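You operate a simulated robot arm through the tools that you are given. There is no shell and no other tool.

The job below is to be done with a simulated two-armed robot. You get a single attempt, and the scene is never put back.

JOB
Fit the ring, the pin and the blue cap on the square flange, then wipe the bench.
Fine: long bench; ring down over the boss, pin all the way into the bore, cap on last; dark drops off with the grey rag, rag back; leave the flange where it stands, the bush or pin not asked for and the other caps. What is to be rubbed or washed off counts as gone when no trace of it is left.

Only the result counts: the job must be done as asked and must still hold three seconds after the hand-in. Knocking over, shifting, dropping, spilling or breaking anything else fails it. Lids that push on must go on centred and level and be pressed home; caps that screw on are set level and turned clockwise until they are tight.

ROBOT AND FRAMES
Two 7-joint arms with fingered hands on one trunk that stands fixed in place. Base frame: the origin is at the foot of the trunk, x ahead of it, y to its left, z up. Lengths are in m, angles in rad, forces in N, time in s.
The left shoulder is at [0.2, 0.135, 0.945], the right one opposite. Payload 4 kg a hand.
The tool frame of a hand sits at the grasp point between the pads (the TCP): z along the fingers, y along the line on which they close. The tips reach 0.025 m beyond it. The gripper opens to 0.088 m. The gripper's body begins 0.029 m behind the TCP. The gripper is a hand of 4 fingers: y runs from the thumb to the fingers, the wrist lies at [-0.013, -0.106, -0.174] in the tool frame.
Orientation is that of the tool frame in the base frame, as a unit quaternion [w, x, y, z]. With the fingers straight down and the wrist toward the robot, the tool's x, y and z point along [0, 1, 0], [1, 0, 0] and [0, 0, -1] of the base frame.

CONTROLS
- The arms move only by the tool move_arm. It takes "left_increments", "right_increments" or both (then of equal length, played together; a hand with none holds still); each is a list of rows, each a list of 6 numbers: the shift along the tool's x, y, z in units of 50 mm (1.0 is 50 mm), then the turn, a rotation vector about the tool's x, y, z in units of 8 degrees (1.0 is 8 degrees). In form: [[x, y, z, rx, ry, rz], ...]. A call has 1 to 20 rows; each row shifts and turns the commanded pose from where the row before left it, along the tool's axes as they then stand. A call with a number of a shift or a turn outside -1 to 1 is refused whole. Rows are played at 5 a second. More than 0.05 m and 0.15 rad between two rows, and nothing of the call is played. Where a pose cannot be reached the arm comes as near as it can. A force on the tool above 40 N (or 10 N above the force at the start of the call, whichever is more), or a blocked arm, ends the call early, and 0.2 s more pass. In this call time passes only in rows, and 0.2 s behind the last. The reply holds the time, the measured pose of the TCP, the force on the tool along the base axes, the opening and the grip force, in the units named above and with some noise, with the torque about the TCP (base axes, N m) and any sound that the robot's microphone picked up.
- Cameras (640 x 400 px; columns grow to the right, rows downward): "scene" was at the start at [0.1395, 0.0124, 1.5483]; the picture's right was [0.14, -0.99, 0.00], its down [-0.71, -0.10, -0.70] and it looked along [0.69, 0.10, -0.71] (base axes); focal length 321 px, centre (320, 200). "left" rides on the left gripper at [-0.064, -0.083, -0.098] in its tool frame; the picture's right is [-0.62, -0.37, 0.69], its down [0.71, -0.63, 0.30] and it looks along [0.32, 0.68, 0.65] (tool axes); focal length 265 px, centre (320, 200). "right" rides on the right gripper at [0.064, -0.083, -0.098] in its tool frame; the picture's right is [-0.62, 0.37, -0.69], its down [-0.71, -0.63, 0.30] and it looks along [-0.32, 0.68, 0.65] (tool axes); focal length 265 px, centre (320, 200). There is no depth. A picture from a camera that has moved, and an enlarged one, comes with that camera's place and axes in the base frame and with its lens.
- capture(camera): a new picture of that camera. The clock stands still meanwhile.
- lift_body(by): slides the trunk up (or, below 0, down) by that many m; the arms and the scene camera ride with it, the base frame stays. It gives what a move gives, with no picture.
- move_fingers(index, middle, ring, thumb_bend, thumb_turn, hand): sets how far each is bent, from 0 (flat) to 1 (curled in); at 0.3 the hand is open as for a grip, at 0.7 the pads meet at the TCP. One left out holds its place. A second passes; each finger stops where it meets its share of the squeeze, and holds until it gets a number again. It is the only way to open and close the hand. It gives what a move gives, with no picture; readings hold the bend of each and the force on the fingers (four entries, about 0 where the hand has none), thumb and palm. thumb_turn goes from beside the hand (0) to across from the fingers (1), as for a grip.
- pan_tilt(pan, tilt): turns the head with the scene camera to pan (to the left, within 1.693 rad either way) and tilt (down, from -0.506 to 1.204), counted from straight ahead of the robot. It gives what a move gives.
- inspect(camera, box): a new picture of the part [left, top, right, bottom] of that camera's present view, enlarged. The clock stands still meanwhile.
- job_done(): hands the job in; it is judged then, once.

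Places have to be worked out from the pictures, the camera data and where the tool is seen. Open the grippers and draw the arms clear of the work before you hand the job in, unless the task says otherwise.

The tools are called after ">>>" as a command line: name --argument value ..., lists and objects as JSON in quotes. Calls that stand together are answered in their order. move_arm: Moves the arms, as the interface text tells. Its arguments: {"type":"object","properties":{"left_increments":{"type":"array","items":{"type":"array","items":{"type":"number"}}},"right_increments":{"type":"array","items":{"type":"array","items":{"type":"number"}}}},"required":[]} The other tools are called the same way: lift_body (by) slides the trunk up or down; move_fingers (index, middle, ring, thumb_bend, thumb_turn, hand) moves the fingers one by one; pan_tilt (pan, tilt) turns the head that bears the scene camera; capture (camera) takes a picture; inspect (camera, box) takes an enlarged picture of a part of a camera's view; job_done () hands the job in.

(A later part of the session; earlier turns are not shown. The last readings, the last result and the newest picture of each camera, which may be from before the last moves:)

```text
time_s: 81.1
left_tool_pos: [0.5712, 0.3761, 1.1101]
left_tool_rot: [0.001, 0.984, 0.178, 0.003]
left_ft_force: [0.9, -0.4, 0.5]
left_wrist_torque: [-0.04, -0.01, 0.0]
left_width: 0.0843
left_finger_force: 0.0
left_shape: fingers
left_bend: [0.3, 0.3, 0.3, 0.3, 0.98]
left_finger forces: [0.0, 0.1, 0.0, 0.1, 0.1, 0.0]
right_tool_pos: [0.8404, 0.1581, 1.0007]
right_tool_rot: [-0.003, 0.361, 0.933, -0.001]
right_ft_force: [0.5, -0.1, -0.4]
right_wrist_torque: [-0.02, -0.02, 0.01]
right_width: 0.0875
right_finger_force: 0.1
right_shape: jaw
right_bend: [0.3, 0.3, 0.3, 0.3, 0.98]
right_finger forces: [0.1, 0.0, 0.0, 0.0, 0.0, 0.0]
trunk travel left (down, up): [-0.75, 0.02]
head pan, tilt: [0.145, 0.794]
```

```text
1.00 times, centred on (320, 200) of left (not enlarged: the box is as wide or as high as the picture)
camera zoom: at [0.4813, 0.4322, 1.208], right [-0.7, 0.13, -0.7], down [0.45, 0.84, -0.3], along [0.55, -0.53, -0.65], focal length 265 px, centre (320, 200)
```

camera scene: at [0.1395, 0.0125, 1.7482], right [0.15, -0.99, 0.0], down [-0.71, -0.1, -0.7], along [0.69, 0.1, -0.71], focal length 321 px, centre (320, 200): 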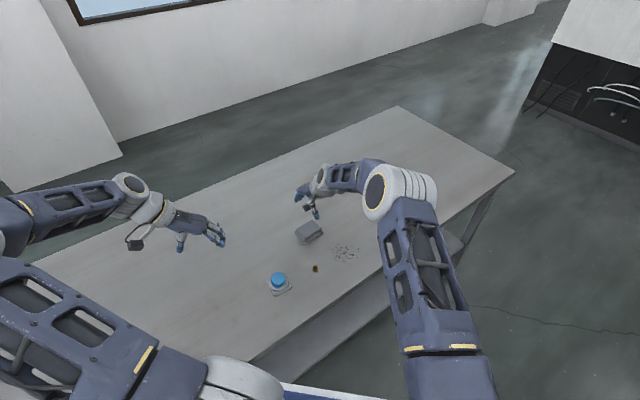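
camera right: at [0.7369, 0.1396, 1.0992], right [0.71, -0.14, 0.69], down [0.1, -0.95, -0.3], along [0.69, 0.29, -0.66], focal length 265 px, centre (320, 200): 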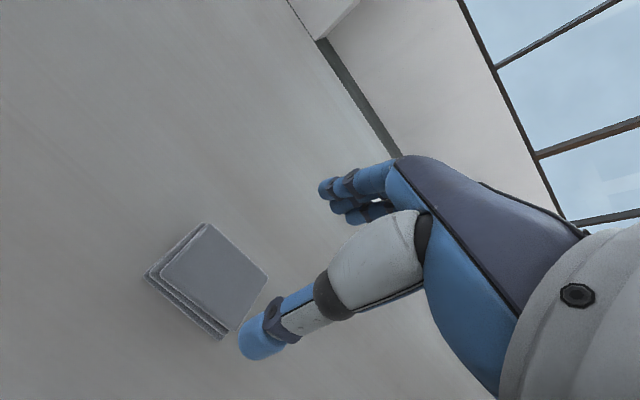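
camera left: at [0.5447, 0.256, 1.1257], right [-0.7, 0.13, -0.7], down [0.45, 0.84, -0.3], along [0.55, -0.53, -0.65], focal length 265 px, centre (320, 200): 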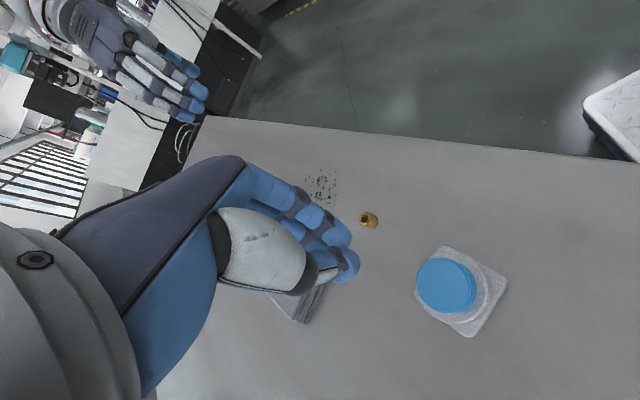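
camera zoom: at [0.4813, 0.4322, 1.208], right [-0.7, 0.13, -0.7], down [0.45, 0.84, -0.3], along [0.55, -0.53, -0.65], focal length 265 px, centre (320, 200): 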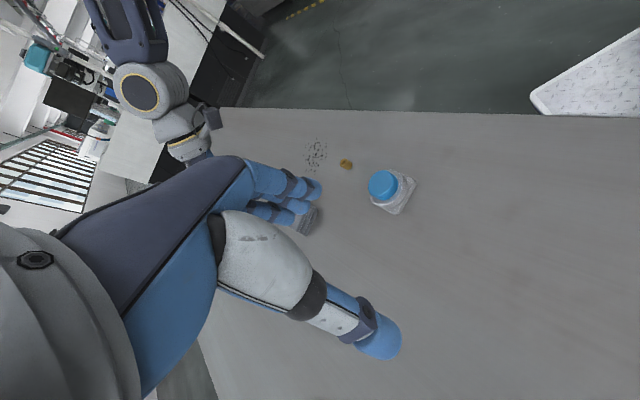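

Rag centre confirmed at (0.842, 0.156) with the lower layer sticking out ~5 mm on the thumb side. I'll adjust slightly and descend to z≈0.905.

>>> move_arm --right_increments '[[0.02, -0.04, 0.6, 0, 0, 0], [0, 0, 0.7, 0, 0, 0], [0, 0, 0.6, 0, 0, 0], [0, 0, 0, 0, 0, 0]]'

>>> inspect --camera "right" --box '[200, 150, 400, 350]'

>>> inspect --camera "scene" --box '[276, 190, 356, 250]'

```text
time_s: 82.1
left_tool_pos: [0.5723, 0.3758, 1.1106]
left_tool_rot: [0.0, 0.984, 0.176, 0.004]
left_ft_force: [0.2, -0.6, 1.1]
left_wrist_torque: [0.0, 0.02, -0.01]
left_width: 0.0845
left_finger_force: 0.1
left_shape: fingers
left_bend: [0.3, 0.3, 0.3, 0.3, 0.98]
left_finger forces: [0.0, 0.2, 0.0, 0.1, 0.0, 0.0]
right_tool_pos: [0.8373, 0.1543, 0.9044]
right_tool_rot: [-0.003, 0.361, 0.932, -0.001]
right_ft_force: [0.7, -0.4, -0.5]
right_wrist_torque: [0.01, 0.01, 0.01]
right_width: 0.0877
right_finger_force: 0.1
right_shape: jaw
right_bend: [0.3, 0.3, 0.3, 0.3, 0.98]
right_finger forces: [0.1, 0.0, 0.0, 0.0, 0.0, 0.0]
trunk travel left (down, up): [-0.75, 0.02]
head pan, tilt: [0.145, 0.794]
```

```text
2.00 times, centred on (300, 250) of right
camera zoom: at [0.7325, 0.1362, 1.0036], right [0.71, -0.14, 0.69], down [0.1, -0.95, -0.3], along [0.7, 0.29, -0.66], focal length 531 px, centre (360, 100)
```

zoom: 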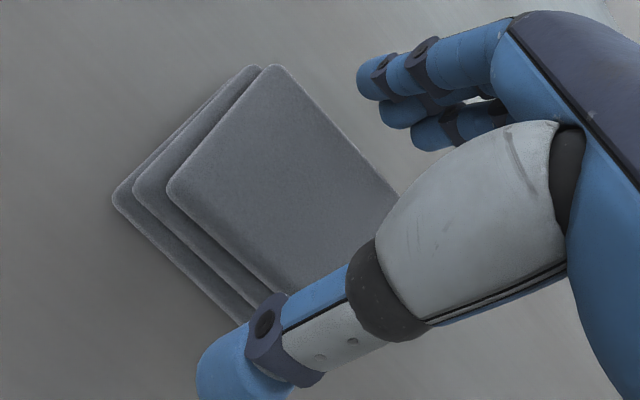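

```text
6.67 times, centred on (316, 220) of scene
camera zoom: at [0.1395, 0.0125, 1.7482], right [0.14, -0.99, 0.0], down [-0.71, -0.1, -0.7], along [0.69, 0.1, -0.71], focal length 2140 px, centre (347, 67)
```

zoom: 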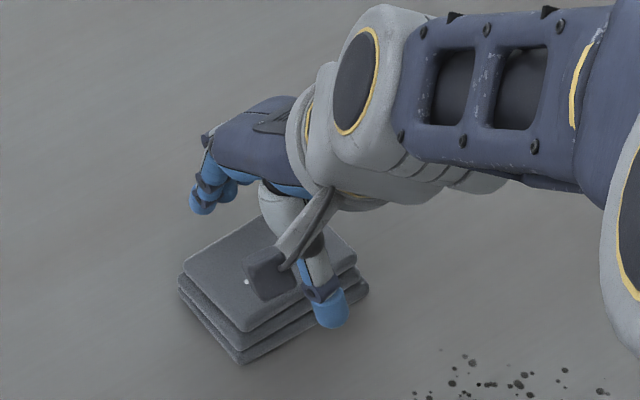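

Fingers and thumb straddle the rag. Center by +3.5 mm and descend to z≈0.880.

>>> move_arm --right_increments '[[0, 0.07, 0.2, 0, 0, 0], [0, 0, 0.2, 0, 0, 0], [0, 0, 0.1, 0, 0, 0], [0, 0, 0, 0, 0, 0]]'

>>> inspect --camera "right" --box '[200, 150, 400, 350]'

>>> inspect --camera "scene" --box '[276, 190, 356, 250]'

```text
time_s: 83.1
left_tool_pos: [0.5726, 0.3755, 1.1095]
left_tool_rot: [0.0, 0.984, 0.176, 0.003]
left_ft_force: [0.5, -0.2, 0.2]
left_wrist_torque: [0.02, -0.01, 0.02]
left_width: 0.0844
left_finger_force: 0.1
left_shape: fingers
left_bend: [0.3, 0.3, 0.3, 0.3, 0.98]
left_finger forces: [0.0, 0.1, 0.0, 0.1, 0.0, 0.0]
right_tool_pos: [0.839, 0.1572, 0.8793]
right_tool_rot: [-0.003, 0.361, 0.933, -0.002]
right_ft_force: [0.1, 0.4, -0.3]
right_wrist_torque: [0.03, 0.01, 0.01]
right_width: 0.0878
right_finger_force: 0.1
right_shape: jaw
right_bend: [0.3, 0.3, 0.3, 0.3, 0.98]
right_finger forces: [0.0, 0.0, 0.0, 0.1, 0.1, 0.0]
trunk travel left (down, up): [-0.75, 0.02]
head pan, tilt: [0.145, 0.794]
```

```text
2.00 times, centred on (300, 250) of right
camera zoom: at [0.7354, 0.1393, 0.9786], right [0.71, -0.14, 0.69], down [0.1, -0.95, -0.3], along [0.69, 0.29, -0.66], focal length 531 px, centre (360, 100)
```

zoom: 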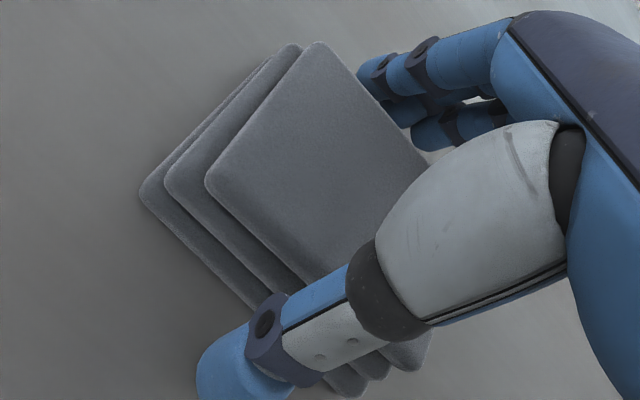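

```text
6.67 times, centred on (316, 220) of scene
camera zoom: at [0.1395, 0.0125, 1.7482], right [0.14, -0.99, 0.0], down [-0.71, -0.1, -0.7], along [0.69, 0.1, -0.71], focal length 2140 px, centre (347, 67)
```

zoom: 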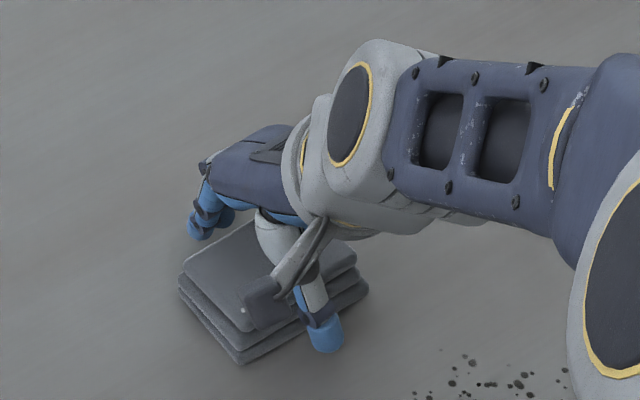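

Clear on both sides. I'll note this pose (TCP ≈ 0.8386, 0.1573, 0.8806) as the rag's home and close the fingers gradually.

>>> move_fingers --hand "right" --index 0.42 --middle 0.42 --ring 0.42 --thumb_bend 0.42 --thumb_turn 1.0

>>> inspect --camera "right" --box '[200, 150, 400, 350]'

>>> inspect --camera "scene" --box '[276, 190, 356, 250]'

```text
time_s: 84.1
left_tool_pos: [0.5725, 0.3759, 1.1098]
left_tool_rot: [0.0, 0.984, 0.176, 0.003]
left_ft_force: [-0.2, 0.0, -0.5]
left_wrist_torque: [0.03, -0.03, -0.01]
left_width: 0.0844
left_finger_force: 0.1
left_shape: fingers
left_bend: [0.3, 0.3, 0.3, 0.3, 0.98]
left_finger forces: [0.0, 0.1, 0.0, 0.0, 0.0, 0.0]
right_tool_pos: [0.8384, 0.1579, 0.8814]
right_tool_rot: [-0.003, 0.361, 0.932, -0.002]
right_ft_force: [0.0, 0.0, -0.7]
right_wrist_torque: [-0.04, 0.0, -0.05]
right_width: 0.0654
right_finger_force: 2.6
right_shape: fingers
right_bend: [0.4, 0.42, 0.42, 0.4, 0.99]
right_finger forces: [2.5, 0.1, 0.0, 0.0, 2.4, 0.1]
trunk travel left (down, up): [-0.75, 0.02]
head pan, tilt: [0.145, 0.794]
```

```text
2.00 times, centred on (300, 250) of right
camera zoom: at [0.7355, 0.1393, 0.9789], right [0.71, -0.14, 0.69], down [0.1, -0.95, -0.3], along [0.7, 0.29, -0.66], focal length 531 px, centre (360, 100)
```

zoom: 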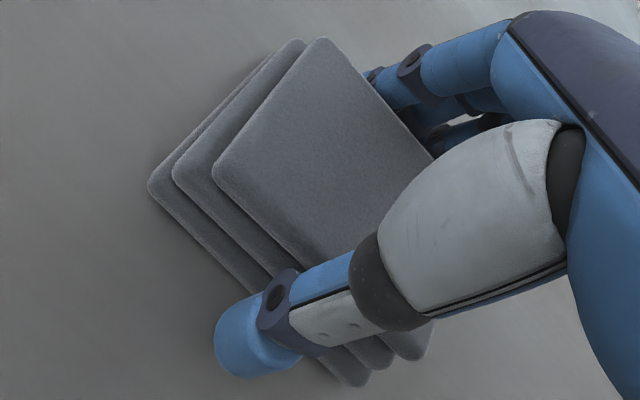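

```text
6.67 times, centred on (316, 220) of scene
camera zoom: at [0.1395, 0.0125, 1.7482], right [0.14, -0.99, 0.0], down [-0.71, -0.1, -0.7], along [0.69, 0.1, -0.71], focal length 2140 px, centre (347, 67)
```

zoom: 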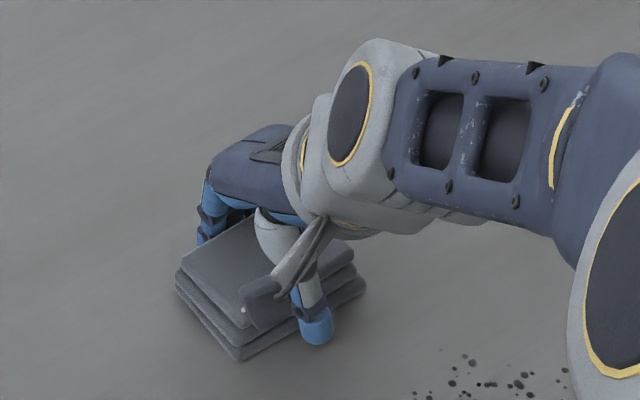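

Both sides touch (index and thumb ~2.5 N). Squeeze to a firmer grip.

>>> move_fingers --hand "right" --index 0.5 --middle 0.53 --ring 0.53 --thumb_bend 0.53

>>> inspect --camera "right" --box '[200, 150, 400, 350]'

```text
time_s: 85.1
left_tool_pos: [0.5722, 0.3763, 1.1104]
left_tool_rot: [0.0, 0.984, 0.176, 0.003]
left_ft_force: [0.0, -0.3, 0.8]
left_wrist_torque: [0.02, 0.01, -0.01]
left_width: 0.0843
left_finger_force: 0.2
left_shape: fingers
left_bend: [0.3, 0.3, 0.3, 0.3, 0.98]
left_finger forces: [0.0, 0.1, 0.0, 0.0, 0.0, 0.1]
right_tool_pos: [0.8395, 0.1577, 0.8805]
right_tool_rot: [-0.003, 0.361, 0.933, -0.001]
right_ft_force: [-0.5, 0.8, 3.1]
right_wrist_torque: [0.1, -0.11, 0.05]
right_width: 0.0608
right_finger_force: 14.6
right_shape: fingers
right_bend: [0.43, 0.47, 0.47, 0.42, 0.99]
right_finger forces: [6.9, 4.7, 4.1, 0.0, 14.6, 0.0]
trunk travel left (down, up): [-0.75, 0.02]
head pan, tilt: [0.145, 0.794]
```

```text
2.00 times, centred on (300, 250) of right
camera zoom: at [0.7356, 0.1394, 0.9791], right [0.71, -0.14, 0.69], down [0.1, -0.95, -0.3], along [0.7, 0.29, -0.66], focal length 531 px, centre (360, 100)
```

zoom: 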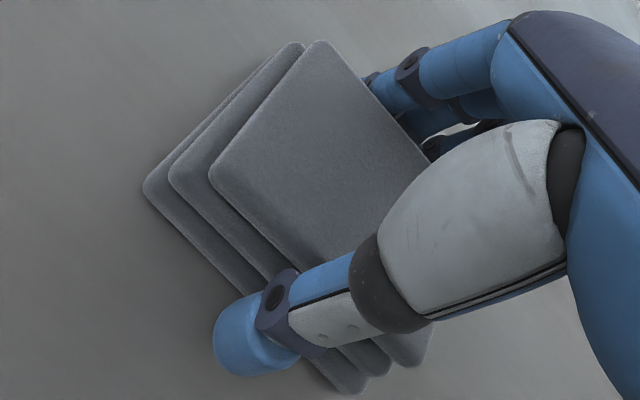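

Firm grip (~14 N). Lift 25 mm and check that the rag comes along.

>>> move_arm --right_increments '[[0, 0, -0.2, 0, 0, 0], [0, 0, -0.3, 0, 0, 0], [0, 0, 0, 0, 0, 0]]'

>>> inspect --camera "right" --box '[200, 150, 400, 350]'

>>> inspect --camera "scene" --box '[276, 190, 356, 250]'

>>> inspect --camera "left" --box '[240, 100, 400, 240]'

```text
time_s: 85.9
left_tool_pos: [0.5733, 0.3759, 1.11]
left_tool_rot: [0.0, 0.984, 0.177, 0.004]
left_ft_force: [0.2, -0.2, 0.9]
left_wrist_torque: [-0.01, 0.01, 0.05]
left_width: 0.0844
left_finger_force: 0.0
left_shape: fingers
left_bend: [0.3, 0.3, 0.3, 0.3, 0.98]
left_finger forces: [0.0, 0.0, 0.0, 0.0, 0.1, 0.0]
right_tool_pos: [0.8394, 0.1574, 0.9049]
right_tool_rot: [-0.004, 0.361, 0.933, -0.002]
right_ft_force: [0.0, 0.0, -1.5]
right_wrist_torque: [0.0, 0.01, 0.0]
right_width: 0.0608
right_finger_force: 14.1
right_shape: fingers
right_bend: [0.43, 0.48, 0.47, 0.42, 0.99]
right_finger forces: [6.4, 4.2, 3.8, 0.0, 14.8, 0.1]
trunk travel left (down, up): [-0.75, 0.02]
head pan, tilt: [0.145, 0.794]
```

```text
2.00 times, centred on (300, 250) of right
camera zoom: at [0.7356, 0.1394, 1.0038], right [0.71, -0.14, 0.69], down [0.1, -0.95, -0.3], along [0.69, 0.29, -0.66], focal length 531 px, centre (360, 100)
```

zoom: 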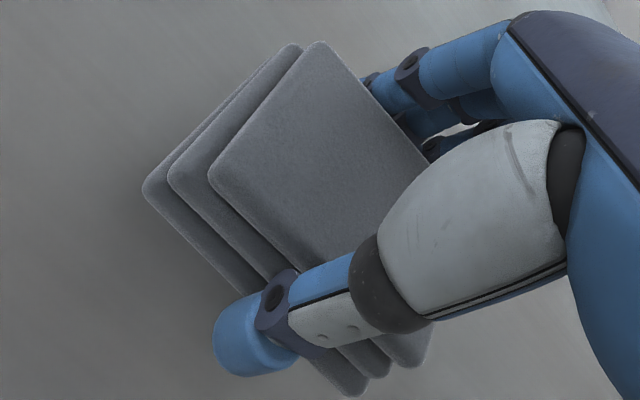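

```text
6.67 times, centred on (316, 220) of scene
camera zoom: at [0.1396, 0.0125, 1.7482], right [0.14, -0.99, 0.0], down [-0.71, -0.1, -0.7], along [0.69, 0.1, -0.71], focal length 2140 px, centre (347, 67)
```

zoom: 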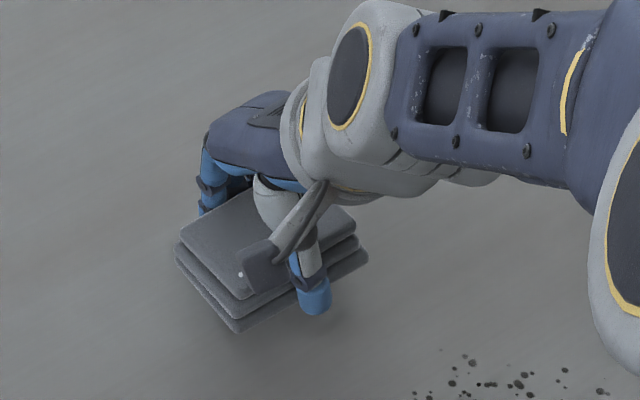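

```text
2.86 times, centred on (320, 170) of left
camera zoom: at [0.4814, 0.4321, 1.208], right [-0.7, 0.13, -0.7], down [0.45, 0.84, -0.3], along [0.55, -0.53, -0.65], focal length 758 px, centre (320, 286)
```

zoom: 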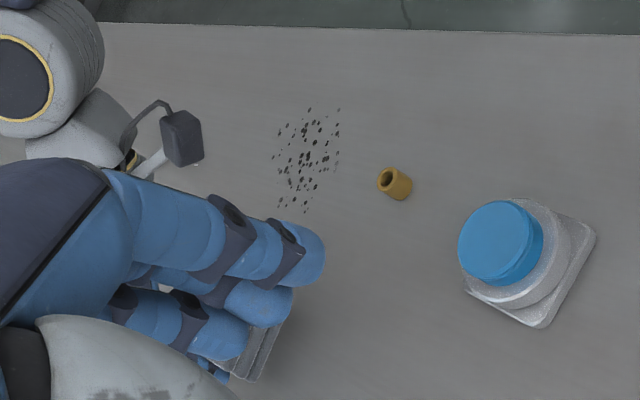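

The rag is held rigidly and level. I'll carry it to the start of the first wiping stroke beside the drops and lower it to the bench.

>>> move_arm --right_increments '[[-0.332, -0.457, 0, 0, 0, 0], [-0.332, -0.457, 0, 0, 0, 0], [0, 0, 0.25, 0, 0, 0], [0, 0, 0.2, 0, 0, 0], [0, 0, 0.05, 0, 0, 0], [0, 0, 0, 0, 0, 0]]'

>>> capture --camera "right"

>>> inspect --camera "left" --box '[240, 100, 400, 240]'

>>> inspect --camera "scene" --box '[276, 200, 372, 270]'

```text
time_s: 87.3
left_tool_pos: [0.5722, 0.3754, 1.1107]
left_tool_rot: [0.0, 0.984, 0.176, 0.004]
left_ft_force: [0.0, 0.2, -0.3]
left_wrist_torque: [-0.01, -0.02, -0.01]
left_width: 0.0846
left_finger_force: 0.1
left_shape: fingers
left_bend: [0.3, 0.3, 0.3, 0.3, 0.98]
left_finger forces: [0.1, 0.0, 0.1, 0.0, 0.1, 0.0]
right_tool_pos: [0.8348, 0.1005, 0.8799]
right_tool_rot: [-0.004, 0.361, 0.933, -0.002]
right_ft_force: [-0.4, -0.5, 1.6]
right_wrist_torque: [0.02, -0.03, 0.0]
right_width: 0.0607
right_finger_force: 14.2
right_shape: fingers
right_bend: [0.43, 0.48, 0.48, 0.42, 0.99]
right_finger forces: [6.3, 4.1, 3.6, 0.0, 15.0, 0.0]
trunk travel left (down, up): [-0.75, 0.02]
head pan, tilt: [0.145, 0.794]
```

```text
taken
camera right: at [0.7301, 0.0823, 0.9794], right [0.71, -0.14, 0.69], down [0.1, -0.95, -0.3], along [0.7, 0.29, -0.66], focal length 265 px, centre (320, 200)
```

right: 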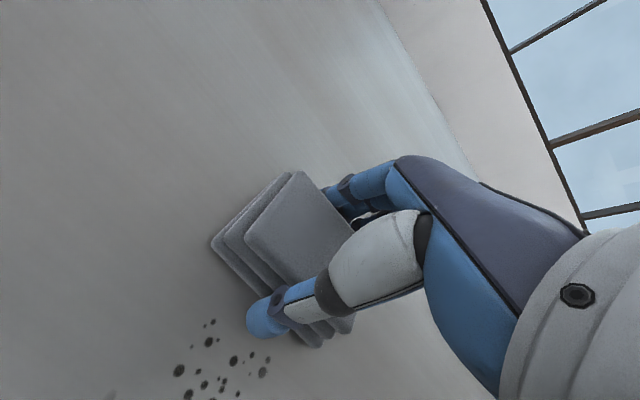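

```text
2.86 times, centred on (320, 170) of left
camera zoom: at [0.4813, 0.432, 1.2081], right [-0.7, 0.13, -0.7], down [0.45, 0.84, -0.3], along [0.55, -0.53, -0.65], focal length 758 px, centre (320, 286)
```

zoom: 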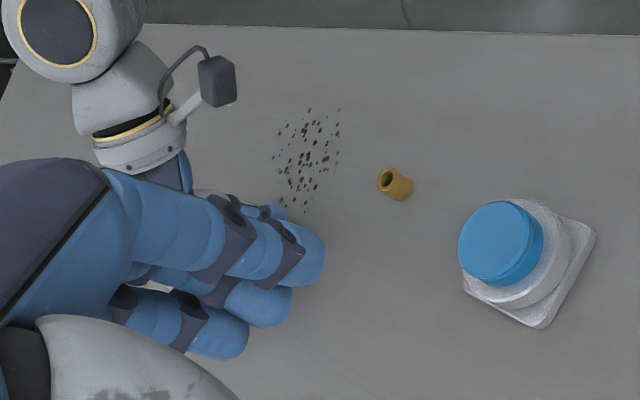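

```text
5.71 times, centred on (324, 235) of scene
camera zoom: at [0.1395, 0.0124, 1.7483], right [0.14, -0.99, 0.0], down [-0.71, -0.1, -0.7], along [0.69, 0.1, -0.71], focal length 1834 px, centre (297, 0)
```

zoom: 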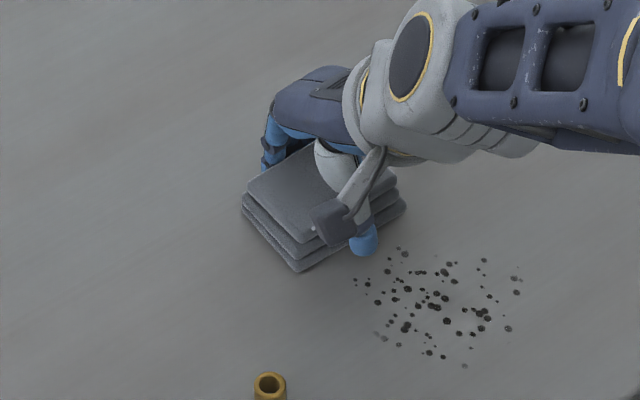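

Rag is touching the bench lightly beside the drops. I'll press about 1 mm more and make the first slow stroke of 18 cm along −S.

>>> move_arm --right_increments '[[0, 0, 0.025, 0, 0, 0], [0, -0.2, 0, 0, 0, 0], [0, -0.25, 0, 0, 0, 0], [0, -0.25, 0, 0, 0, 0]]'

>>> inspect --camera "scene" --box '[290, 210, 386, 280]'

```text
time_s: 88.3
left_tool_pos: [0.5723, 0.3759, 1.1099]
left_tool_rot: [0.001, 0.984, 0.176, 0.004]
left_ft_force: [0.8, 0.1, -0.1]
left_wrist_torque: [0.0, 0.0, 0.01]
left_width: 0.0845
left_finger_force: 0.0
left_shape: fingers
left_bend: [0.3, 0.3, 0.3, 0.3, 0.98]
left_finger forces: [0.0, 0.0, 0.0, 0.0, 0.0, 0.0]
right_tool_pos: [0.8102, 0.0747, 0.8789]
right_tool_rot: [-0.003, 0.361, 0.933, -0.002]
right_ft_force: [1.2, 1.6, 7.2]
right_wrist_torque: [0.23, -0.24, -0.07]
right_width: 0.0609
right_finger_force: 16.1
right_shape: fingers
right_bend: [0.43, 0.47, 0.48, 0.43, 0.99]
right_finger forces: [7.4, 6.8, 4.3, 0.0, 14.1, 0.0]
trunk travel left (down, up): [-0.75, 0.02]
head pan, tilt: [0.145, 0.794]
```

```text
5.71 times, centred on (338, 245) of scene
camera zoom: at [0.1394, 0.0127, 1.7483], right [0.15, -0.99, 0.0], down [-0.71, -0.1, -0.7], along [0.69, 0.1, -0.71], focal length 1834 px, centre (217, -57)
```

zoom: 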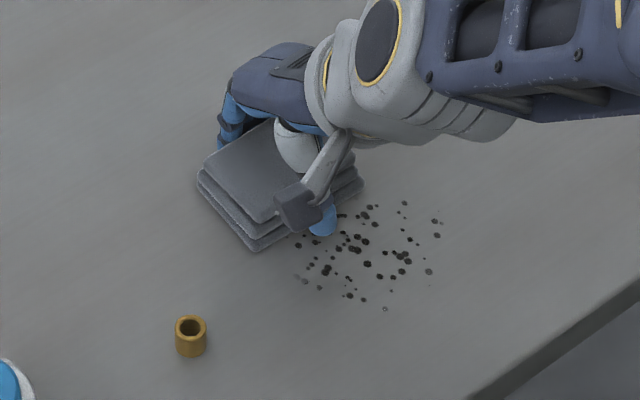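

The force is partly on the middle fingertip, but the rag is on the bench. I'll continue this stroke and see whether drops come off.

>>> move_arm --right_increments '[[0, -0.25, 0, 0, 0, 0], [0, -0.25, 0, 0, 0, 0], [0, -0.25, 0, 0, 0, 0], [0, -0.25, 0, 0, 0, 0], [0, -0.25, 0, 0, 0, 0], [0, -0.25, 0, 0, 0, 0]]'

>>> inspect --camera "scene" --box '[290, 210, 386, 280]'

>>> inspect --camera "left" --box '[240, 100, 400, 240]'

```text
time_s: 89.7
left_tool_pos: [0.5722, 0.3756, 1.1097]
left_tool_rot: [0.0, 0.984, 0.176, 0.003]
left_ft_force: [0.6, 0.3, -0.4]
left_wrist_torque: [0.02, 0.03, 0.01]
left_width: 0.0845
left_finger_force: 0.0
left_shape: fingers
left_bend: [0.3, 0.3, 0.3, 0.3, 0.98]
left_finger forces: [0.0, 0.1, 0.0, 0.1, 0.1, 0.0]
right_tool_pos: [0.7607, 0.02, 0.8783]
right_tool_rot: [-0.003, 0.361, 0.933, -0.002]
right_ft_force: [2.4, 2.4, 9.6]
right_wrist_torque: [0.25, -0.35, 0.01]
right_width: 0.0609
right_finger_force: 17.0
right_shape: fingers
right_bend: [0.43, 0.47, 0.47, 0.43, 0.99]
right_finger forces: [7.7, 8.6, 4.4, 0.1, 13.5, 0.1]
trunk travel left (down, up): [-0.75, 0.02]
head pan, tilt: [0.145, 0.794]
```

```text
5.71 times, centred on (338, 245) of scene
camera zoom: at [0.1393, 0.0127, 1.7483], right [0.15, -0.99, 0.0], down [-0.71, -0.1, -0.7], along [0.69, 0.1, -0.71], focal length 1834 px, centre (217, -57)
```

zoom: 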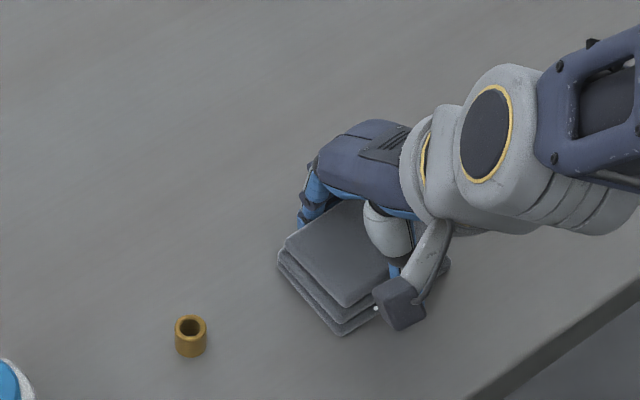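

```text
2.86 times, centred on (320, 170) of left
camera zoom: at [0.4812, 0.4323, 1.2081], right [-0.7, 0.13, -0.7], down [0.45, 0.84, -0.3], along [0.55, -0.53, -0.65], focal length 758 px, centre (320, 286)
```

zoom: 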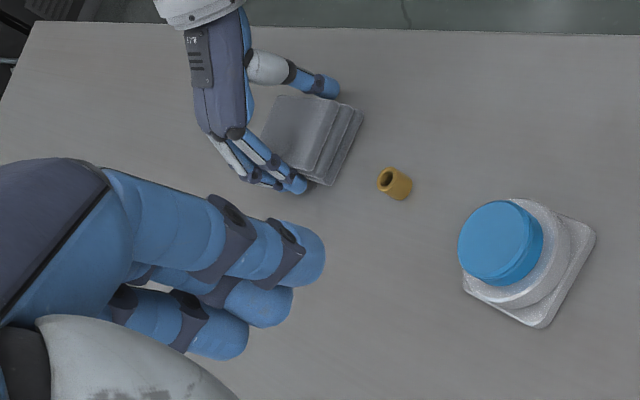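

The swept area looks clean. Continue the stroke to its end near the bench edge.

>>> move_arm --right_increments '[[0, -0.25, 0, 0, 0, 0], [0, -0.25, 0, 0, 0, 0], [0, -0.25, 0, 0, 0, 0], [0, -0.25, 0, 0, 0, 0], [0, -0.25, 0, 0, 0, 0], [0, 0, 0, 0, 0, 0]]'

>>> inspect --camera "scene" --box '[290, 215, 386, 285]'

>>> inspect --camera "left" --box '[240, 80, 400, 220]'

```text
time_s: 91.1
left_tool_pos: [0.5721, 0.3761, 1.1088]
left_tool_rot: [0.0, 0.984, 0.176, 0.004]
left_ft_force: [0.6, 0.1, -0.1]
left_wrist_torque: [-0.03, -0.02, -0.04]
left_width: 0.0841
left_finger_force: 0.0
left_shape: fingers
left_bend: [0.3, 0.3, 0.3, 0.3, 0.98]
left_finger forces: [0.0, 0.0, 0.0, 0.0, 0.0, 0.0]
right_tool_pos: [0.717, -0.0267, 0.8808]
right_tool_rot: [-0.003, 0.36, 0.933, -0.002]
right_ft_force: [1.7, 0.4, 5.1]
right_wrist_torque: [0.17, -0.17, 0.01]
right_width: 0.0607
right_finger_force: 15.9
right_shape: fingers
right_bend: [0.43, 0.47, 0.47, 0.43, 0.99]
right_finger forces: [7.4, 5.3, 4.1, 0.0, 13.8, 0.0]
trunk travel left (down, up): [-0.75, 0.02]
head pan, tilt: [0.145, 0.794]
```

```text
5.71 times, centred on (338, 250) of scene
camera zoom: at [0.1394, 0.0125, 1.7482], right [0.14, -0.99, 0.0], down [-0.71, -0.1, -0.7], along [0.69, 0.1, -0.71], focal length 1834 px, centre (217, -86)
```

zoom: 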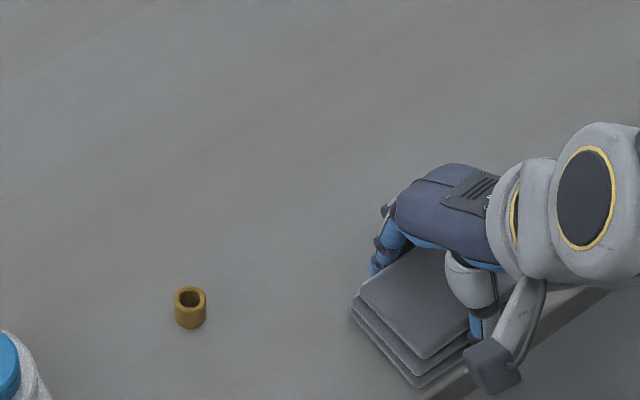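

```text
2.86 times, centred on (320, 150) of left
camera zoom: at [0.4813, 0.4321, 1.208], right [-0.7, 0.13, -0.7], down [0.45, 0.84, -0.3], along [0.55, -0.53, -0.65], focal length 758 px, centre (320, 343)
```

zoom: 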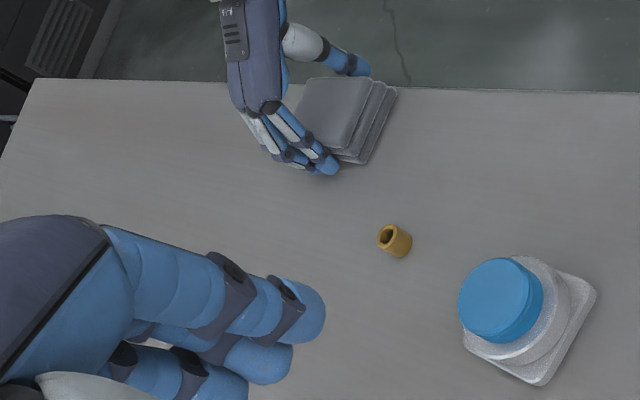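

First stroke removed everything in its path. Now shift 3.4 cm along L and sweep back for the second overlapping pass.

>>> move_arm --right_increments '[[-0.34, 0, 0, 0, 0, 0], [-0.34, 0, 0, 0, 0, 0], [0, 0.25, 0, 0, 0, 0], [0, 0.25, 0, 0, 0, 0], [0, 0.25, 0, 0, 0, 0], [0, 0.25, 0, 0, 0, 0], [0, 0.25, 0, 0, 0, 0], [0, 0.25, 0, 0, 0, 0], [0, 0.25, 0, 0, 0, 0], [0, 0.25, 0, 0, 0, 0], [0, 0.25, 0, 0, 0, 0], [0, 0.25, 0, 0, 0, 0], [0, 0.25, 0, 0, 0, 0], [0, 0.25, 0, 0, 0, 0], [0, 0.25, 0, 0, 0, 0], [0, 0.1, 0, 0, 0, 0]]'

>>> inspect --camera "scene" --box '[300, 215, 396, 285]'

>>> inspect --camera "left" --box '[240, 80, 400, 220]'

>>> capture --camera "right"

```text
time_s: 94.5
left_tool_pos: [0.5721, 0.375, 1.1097]
left_tool_rot: [0.0, 0.985, 0.175, 0.004]
left_ft_force: [-0.2, -0.5, 0.5]
left_wrist_torque: [0.0, 0.01, 0.01]
left_width: 0.0843
left_finger_force: 0.0
left_shape: fingers
left_bend: [0.3, 0.3, 0.3, 0.3, 0.98]
left_finger forces: [0.0, 0.0, 0.1, 0.0, 0.0, 0.1]
right_tool_pos: [0.8548, 0.074, 0.881]
right_tool_rot: [-0.003, 0.362, 0.932, -0.002]
right_ft_force: [-2.0, -2.8, 7.2]
right_wrist_torque: [0.08, -0.15, -0.05]
right_width: 0.0607
right_finger_force: 15.9
right_shape: fingers
right_bend: [0.44, 0.48, 0.48, 0.43, 0.98]
right_finger forces: [5.6, 6.7, 3.2, 0.1, 16.2, 0.0]
trunk travel left (down, up): [-0.75, 0.02]
head pan, tilt: [0.145, 0.794]
```

```text
5.71 times, centred on (348, 250) of scene
camera zoom: at [0.1392, 0.0123, 1.7483], right [0.14, -0.99, 0.0], down [-0.71, -0.1, -0.7], along [0.69, 0.1, -0.71], focal length 1834 px, centre (160, -86)
```

zoom: 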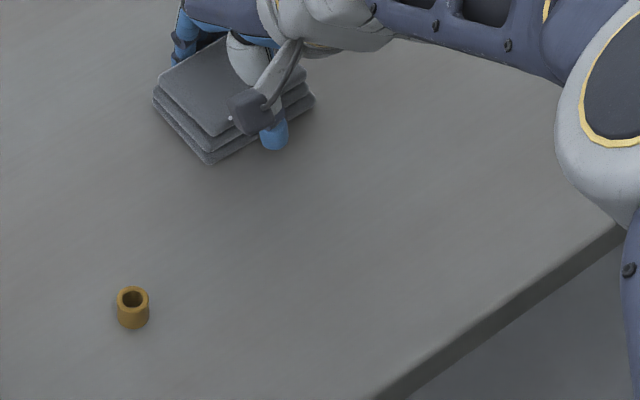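

```text
2.86 times, centred on (320, 150) of left
camera zoom: at [0.4811, 0.4319, 1.2082], right [-0.7, 0.13, -0.7], down [0.45, 0.84, -0.3], along [0.55, -0.53, -0.65], focal length 758 px, centre (320, 343)
```

zoom: 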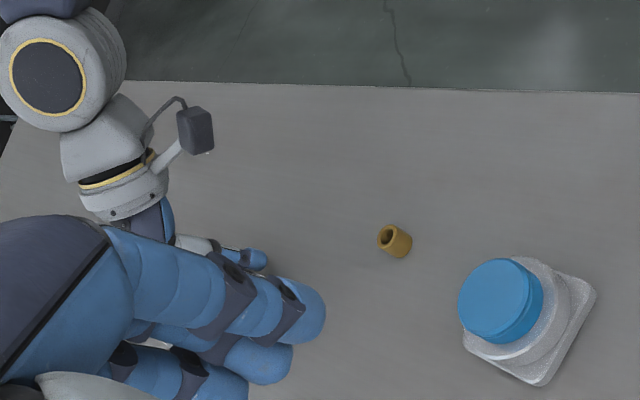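

```text
taken
camera right: at [0.7508, 0.0562, 0.9787], right [0.71, -0.14, 0.69], down [0.1, -0.95, -0.3], along [0.7, 0.29, -0.66], focal length 265 px, centre (320, 200)
```

right: 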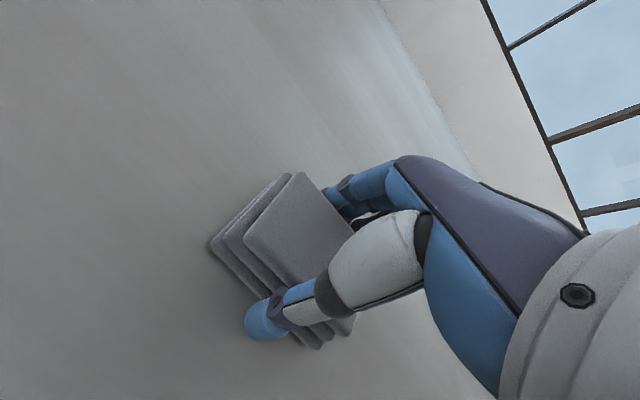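

The drop area looks clean. Zooming in strongly to check for any faint trace left.

>>> inspect --camera "scene" --box '[322, 236, 370, 266]'

>>> inspect --camera "scene" --box '[326, 228, 358, 248]'

>>> inspect --camera "scene" --box '[340, 232, 388, 262]'

>>> inspect --camera "left" --box '[280, 110, 360, 180]'

```text
13.33 times, centred on (346, 251) of scene
camera zoom: at [0.1392, 0.0123, 1.7483], right [0.14, -0.99, 0.0], down [-0.71, -0.1, -0.7], along [0.69, 0.1, -0.71], focal length 4280 px, centre (-27, -480)
```

zoom: 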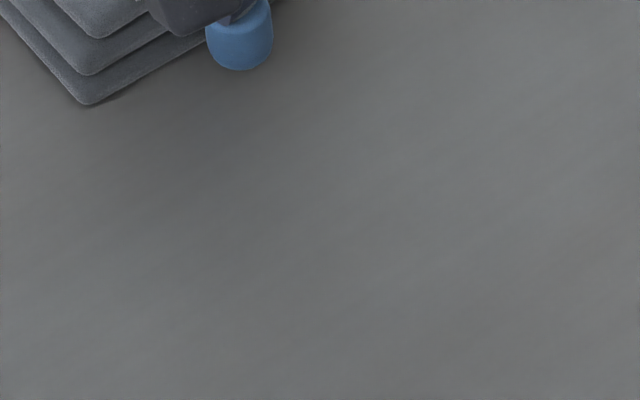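

```text
16.00 times, centred on (342, 238) of scene
camera zoom: at [0.1392, 0.0123, 1.7483], right [0.14, -0.99, 0.0], down [-0.71, -0.1, -0.7], along [0.69, 0.1, -0.71], focal length 5136 px, centre (-32, -408)
```

zoom: 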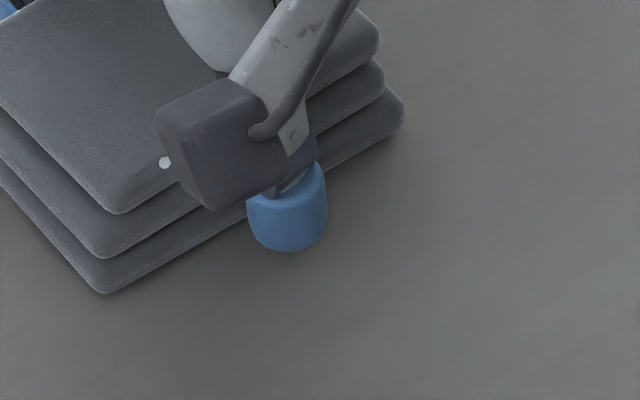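

```text
13.33 times, centred on (364, 247) of scene
camera zoom: at [0.1392, 0.0123, 1.7483], right [0.14, -0.99, 0.0], down [-0.71, -0.1, -0.7], along [0.69, 0.1, -0.71], focal length 4280 px, centre (-267, -427)
```

zoom: 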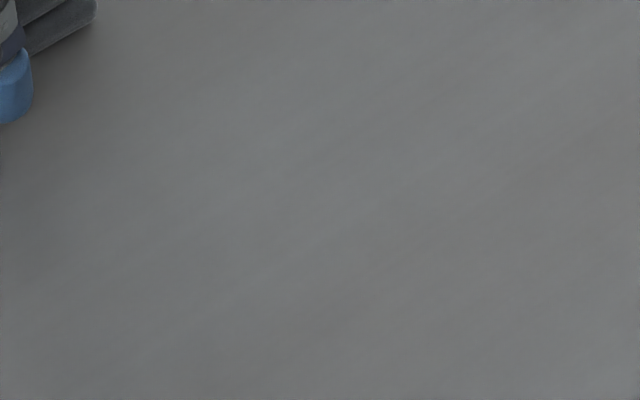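

```text
5.71 times, centred on (320, 145) of left
camera zoom: at [0.4811, 0.4319, 1.2082], right [-0.7, 0.13, -0.7], down [0.45, 0.84, -0.3], along [0.55, -0.53, -0.65], focal length 1517 px, centre (320, 514)
```

zoom: 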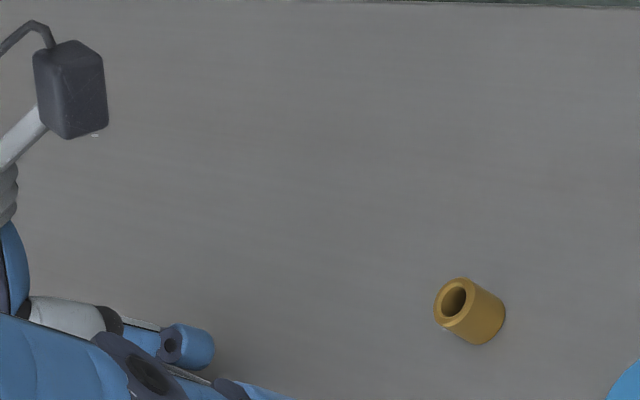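

No trace visible. For certainty I'll do another full pass: sweep down at a slightly more outer lane and back on the other side lane.

>>> move_arm --right_increments '[[-0.24, 0, 0, 0, 0, 0], [0, -0.25, 0, 0, 0, 0], [0, -0.25, 0, 0, 0, 0], [0, -0.25, 0, 0, 0, 0], [0, -0.25, 0, 0, 0, 0], [0, -0.25, 0, 0, 0, 0], [0, -0.25, 0, 0, 0, 0], [0, -0.25, 0, 0, 0, 0], [0, -0.25, 0, 0, 0, 0], [0, -0.25, 0, 0, 0, 0], [0, -0.25, 0, 0, 0, 0], [0, -0.25, 0, 0, 0, 0], [0, -0.25, 0, 0, 0, 0], [0, -0.25, 0, 0, 0, 0], [0.4, 0, 0, 0, 0, 0], [0.4, 0, 0, 0, 0, 0], [0.4, 0, 0, 0, 0, 0]]'

>>> capture --camera "scene"

>>> inspect --camera "left" --box '[240, 80, 400, 220]'

```text
time_s: 98.1
left_tool_pos: [0.5724, 0.3747, 1.1092]
left_tool_rot: [0.0, 0.984, 0.176, 0.003]
left_ft_force: [0.1, -0.7, -0.5]
left_wrist_torque: [0.0, 0.01, -0.01]
left_width: 0.0843
left_finger_force: 0.0
left_shape: fingers
left_bend: [0.3, 0.3, 0.3, 0.3, 0.98]
left_finger forces: [0.0, 0.0, 0.0, 0.1, 0.0, 0.0]
right_tool_pos: [0.7107, -0.0139, 0.8803]
right_tool_rot: [-0.003, 0.361, 0.933, -0.002]
right_ft_force: [2.7, -0.9, 7.7]
right_wrist_torque: [0.15, -0.22, -0.08]
right_width: 0.0608
right_finger_force: 16.8
right_shape: fingers
right_bend: [0.43, 0.47, 0.48, 0.43, 0.98]
right_finger forces: [7.0, 7.4, 3.5, 0.0, 14.2, 0.0]
trunk travel left (down, up): [-0.75, 0.02]
head pan, tilt: [0.145, 0.794]
```

```text
taken
camera scene: at [0.1394, 0.0122, 1.7482], right [0.14, -0.99, 0.0], down [-0.71, -0.1, -0.7], along [0.69, 0.1, -0.71], focal length 321 px, centre (320, 200)
```

scene: 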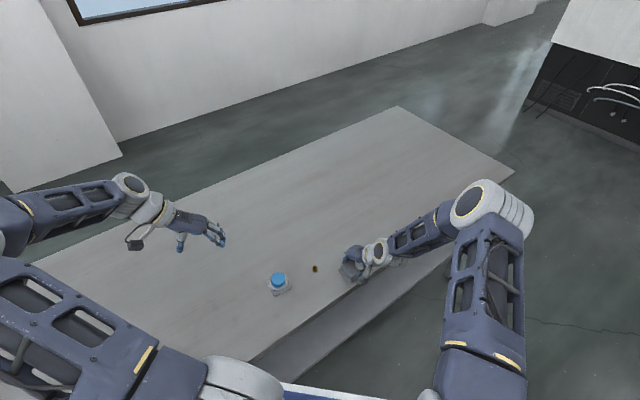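

```text
2.86 times, centred on (320, 150) of left
camera zoom: at [0.4814, 0.4317, 1.2081], right [-0.7, 0.13, -0.7], down [0.45, 0.84, -0.3], along [0.55, -0.53, -0.65], focal length 758 px, centre (320, 343)
```

zoom: 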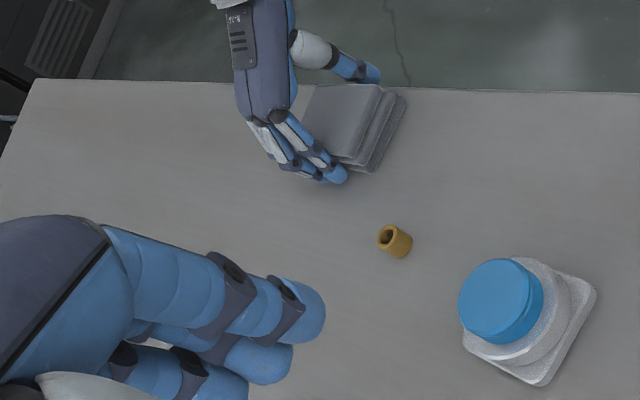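

Lane is clear of the bush by ~4 cm. Sweep back up along +S.

>>> move_arm --right_increments '[[0, 0.25, 0, 0, 0, 0], [0, 0.25, 0, 0, 0, 0], [0, 0.25, 0, 0, 0, 0], [0, 0.25, 0, 0, 0, 0], [0, 0.25, 0, 0, 0, 0], [0, 0.25, 0, 0, 0, 0], [0, 0.25, 0, 0, 0, 0], [0, 0.25, 0, 0, 0, 0], [0, 0.25, 0, 0, 0, 0], [0, 0.25, 0, 0, 0, 0], [0, 0.25, 0, 0, 0, 0], [0, 0.25, 0, 0, 0, 0], [0, 0.25, 0, 0, 0, 0], [0, 0, 0, 0, 0, 0]]'

>>> inspect --camera "scene" --box '[310, 225, 390, 275]'

>>> inspect --camera "right" --box '[160, 130, 400, 370]'

```text
time_s: 101.1
left_tool_pos: [0.5715, 0.3764, 1.1114]
left_tool_rot: [0.0, 0.984, 0.177, 0.004]
left_ft_force: [0.2, 0.3, -1.1]
left_wrist_torque: [-0.03, 0.03, 0.0]
left_width: 0.0841
left_finger_force: 0.1
left_shape: fingers
left_bend: [0.3, 0.3, 0.3, 0.3, 0.98]
left_finger forces: [0.0, 0.0, 0.0, 0.1, 0.1, 0.0]
right_tool_pos: [0.8198, 0.1064, 0.8787]
right_tool_rot: [-0.004, 0.361, 0.933, -0.001]
right_ft_force: [-2.2, -3.1, 8.8]
right_wrist_torque: [0.09, -0.13, 0.0]
right_width: 0.0609
right_finger_force: 17.0
right_shape: fingers
right_bend: [0.44, 0.48, 0.48, 0.43, 0.98]
right_finger forces: [5.4, 8.3, 3.0, 0.1, 16.8, 0.0]
trunk travel left (down, up): [-0.75, 0.02]
head pan, tilt: [0.145, 0.794]
```

```text
8.00 times, centred on (350, 250) of scene
camera zoom: at [0.1391, 0.0123, 1.7483], right [0.14, -0.99, 0.0], down [-0.71, -0.1, -0.7], along [0.69, 0.1, -0.71], focal length 2568 px, centre (80, -200)
```

zoom: 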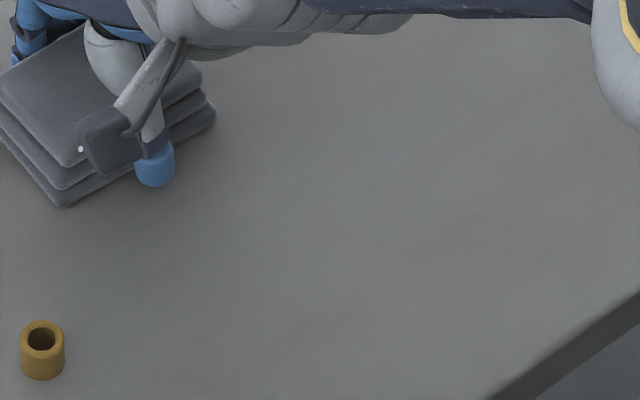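

```text
1.67 times, centred on (280, 250) of right
camera zoom: at [0.7161, 0.0886, 0.9787], right [0.71, -0.14, 0.69], down [0.1, -0.95, -0.3], along [0.7, 0.29, -0.66], focal length 442 px, centre (387, 117)
```

zoom: 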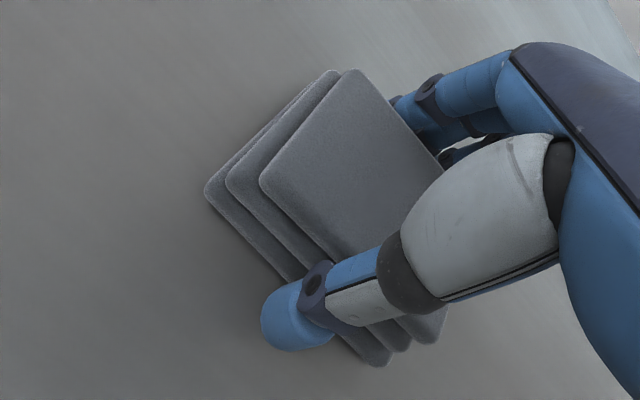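

Bench is clean and the rag hasn't slipped in the hand. Return the rag: lift 15 mm, move back over its home pose and lower.

>>> move_arm --right_increments '[[0, 0, -0.3, 0, 0, 0], [0.2, 0.504, 0, 0, 0, 0], [0.2, 0.504, 0, 0, 0, 0], [0, 0, 0, 0, 0, 0]]'

>>> inspect --camera "right" --box '[200, 150, 400, 350]'

>>> inspect --camera "scene" --box '[276, 190, 356, 250]'

```text
time_s: 102.1
left_tool_pos: [0.5728, 0.3756, 1.1098]
left_tool_rot: [0.0, 0.984, 0.176, 0.004]
left_ft_force: [-1.0, -0.1, -0.1]
left_wrist_torque: [0.02, -0.01, 0.02]
left_width: 0.0846
left_finger_force: 0.1
left_shape: fingers
left_bend: [0.3, 0.3, 0.3, 0.3, 0.98]
left_finger forces: [0.1, 0.0, 0.0, 0.0, 0.0, 0.0]
right_tool_pos: [0.84, 0.1576, 0.8949]
right_tool_rot: [-0.003, 0.361, 0.933, -0.001]
right_ft_force: [-0.4, -0.9, 0.0]
right_wrist_torque: [-0.03, 0.0, 0.03]
right_width: 0.0604
right_finger_force: 14.3
right_shape: fingers
right_bend: [0.44, 0.48, 0.48, 0.43, 0.98]
right_finger forces: [6.3, 3.7, 3.5, 0.1, 13.9, 0.0]
trunk travel left (down, up): [-0.75, 0.02]
head pan, tilt: [0.145, 0.794]
```

```text
2.00 times, centred on (300, 250) of right
camera zoom: at [0.736, 0.1395, 0.9935], right [0.71, -0.14, 0.69], down [0.1, -0.95, -0.3], along [0.69, 0.29, -0.66], focal length 531 px, centre (360, 100)
```

zoom: 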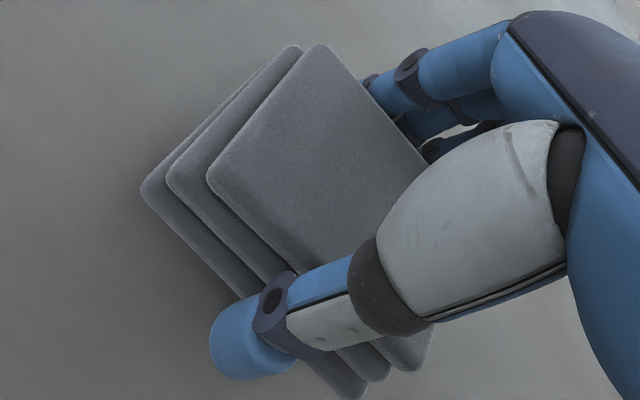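

```text
6.67 times, centred on (316, 220) of scene
camera zoom: at [0.1396, 0.0125, 1.7482], right [0.14, -0.99, 0.0], down [-0.71, -0.1, -0.7], along [0.69, 0.1, -0.71], focal length 2140 px, centre (347, 67)
```

zoom: 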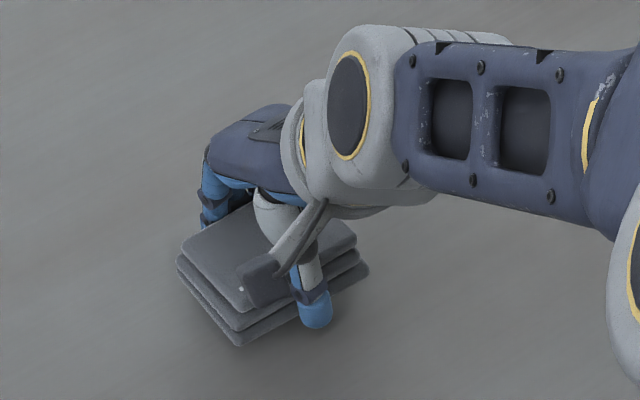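

Position matches the pick-up pose. Lower 14 mm to put the rag down.

>>> move_arm --right_increments '[[0, 0, 0.15, 0, 0, 0], [0, 0, 0.1, 0, 0, 0], [0, 0, 0.03, 0, 0, 0], [0, 0, 0, 0, 0, 0]]'

>>> inspect --camera "scene" --box '[276, 190, 356, 250]'

```text
time_s: 103.1
left_tool_pos: [0.5733, 0.3751, 1.1105]
left_tool_rot: [0.0, 0.984, 0.176, 0.004]
left_ft_force: [-0.3, 0.4, -0.1]
left_wrist_torque: [0.0, 0.02, 0.01]
left_width: 0.0844
left_finger_force: 0.0
left_shape: fingers
left_bend: [0.3, 0.3, 0.3, 0.3, 0.98]
left_finger forces: [0.1, 0.0, 0.1, 0.1, 0.0, 0.0]
right_tool_pos: [0.8415, 0.1578, 0.8811]
right_tool_rot: [-0.002, 0.361, 0.933, -0.001]
right_ft_force: [-0.6, -1.2, 2.9]
right_wrist_torque: [0.06, -0.06, 0.0]
right_width: 0.0607
right_finger_force: 14.7
right_shape: fingers
right_bend: [0.44, 0.48, 0.48, 0.43, 0.98]
right_finger forces: [6.3, 3.9, 3.5, 0.1, 14.8, 0.1]
trunk travel left (down, up): [-0.75, 0.02]
head pan, tilt: [0.145, 0.794]
```

```text
6.67 times, centred on (316, 220) of scene
camera zoom: at [0.1394, 0.0125, 1.7483], right [0.14, -0.99, 0.0], down [-0.71, -0.1, -0.7], along [0.69, 0.1, -0.71], focal length 2140 px, centre (347, 67)
```

zoom: 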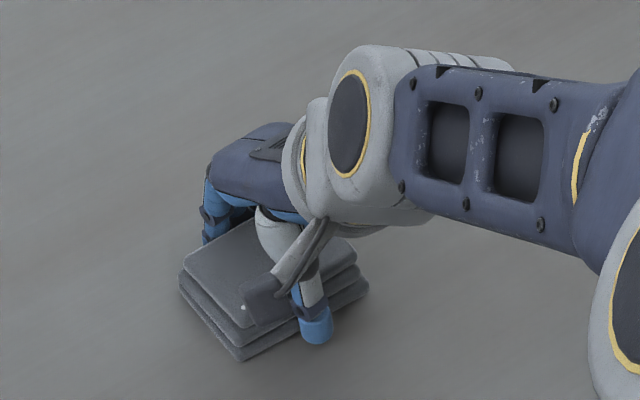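

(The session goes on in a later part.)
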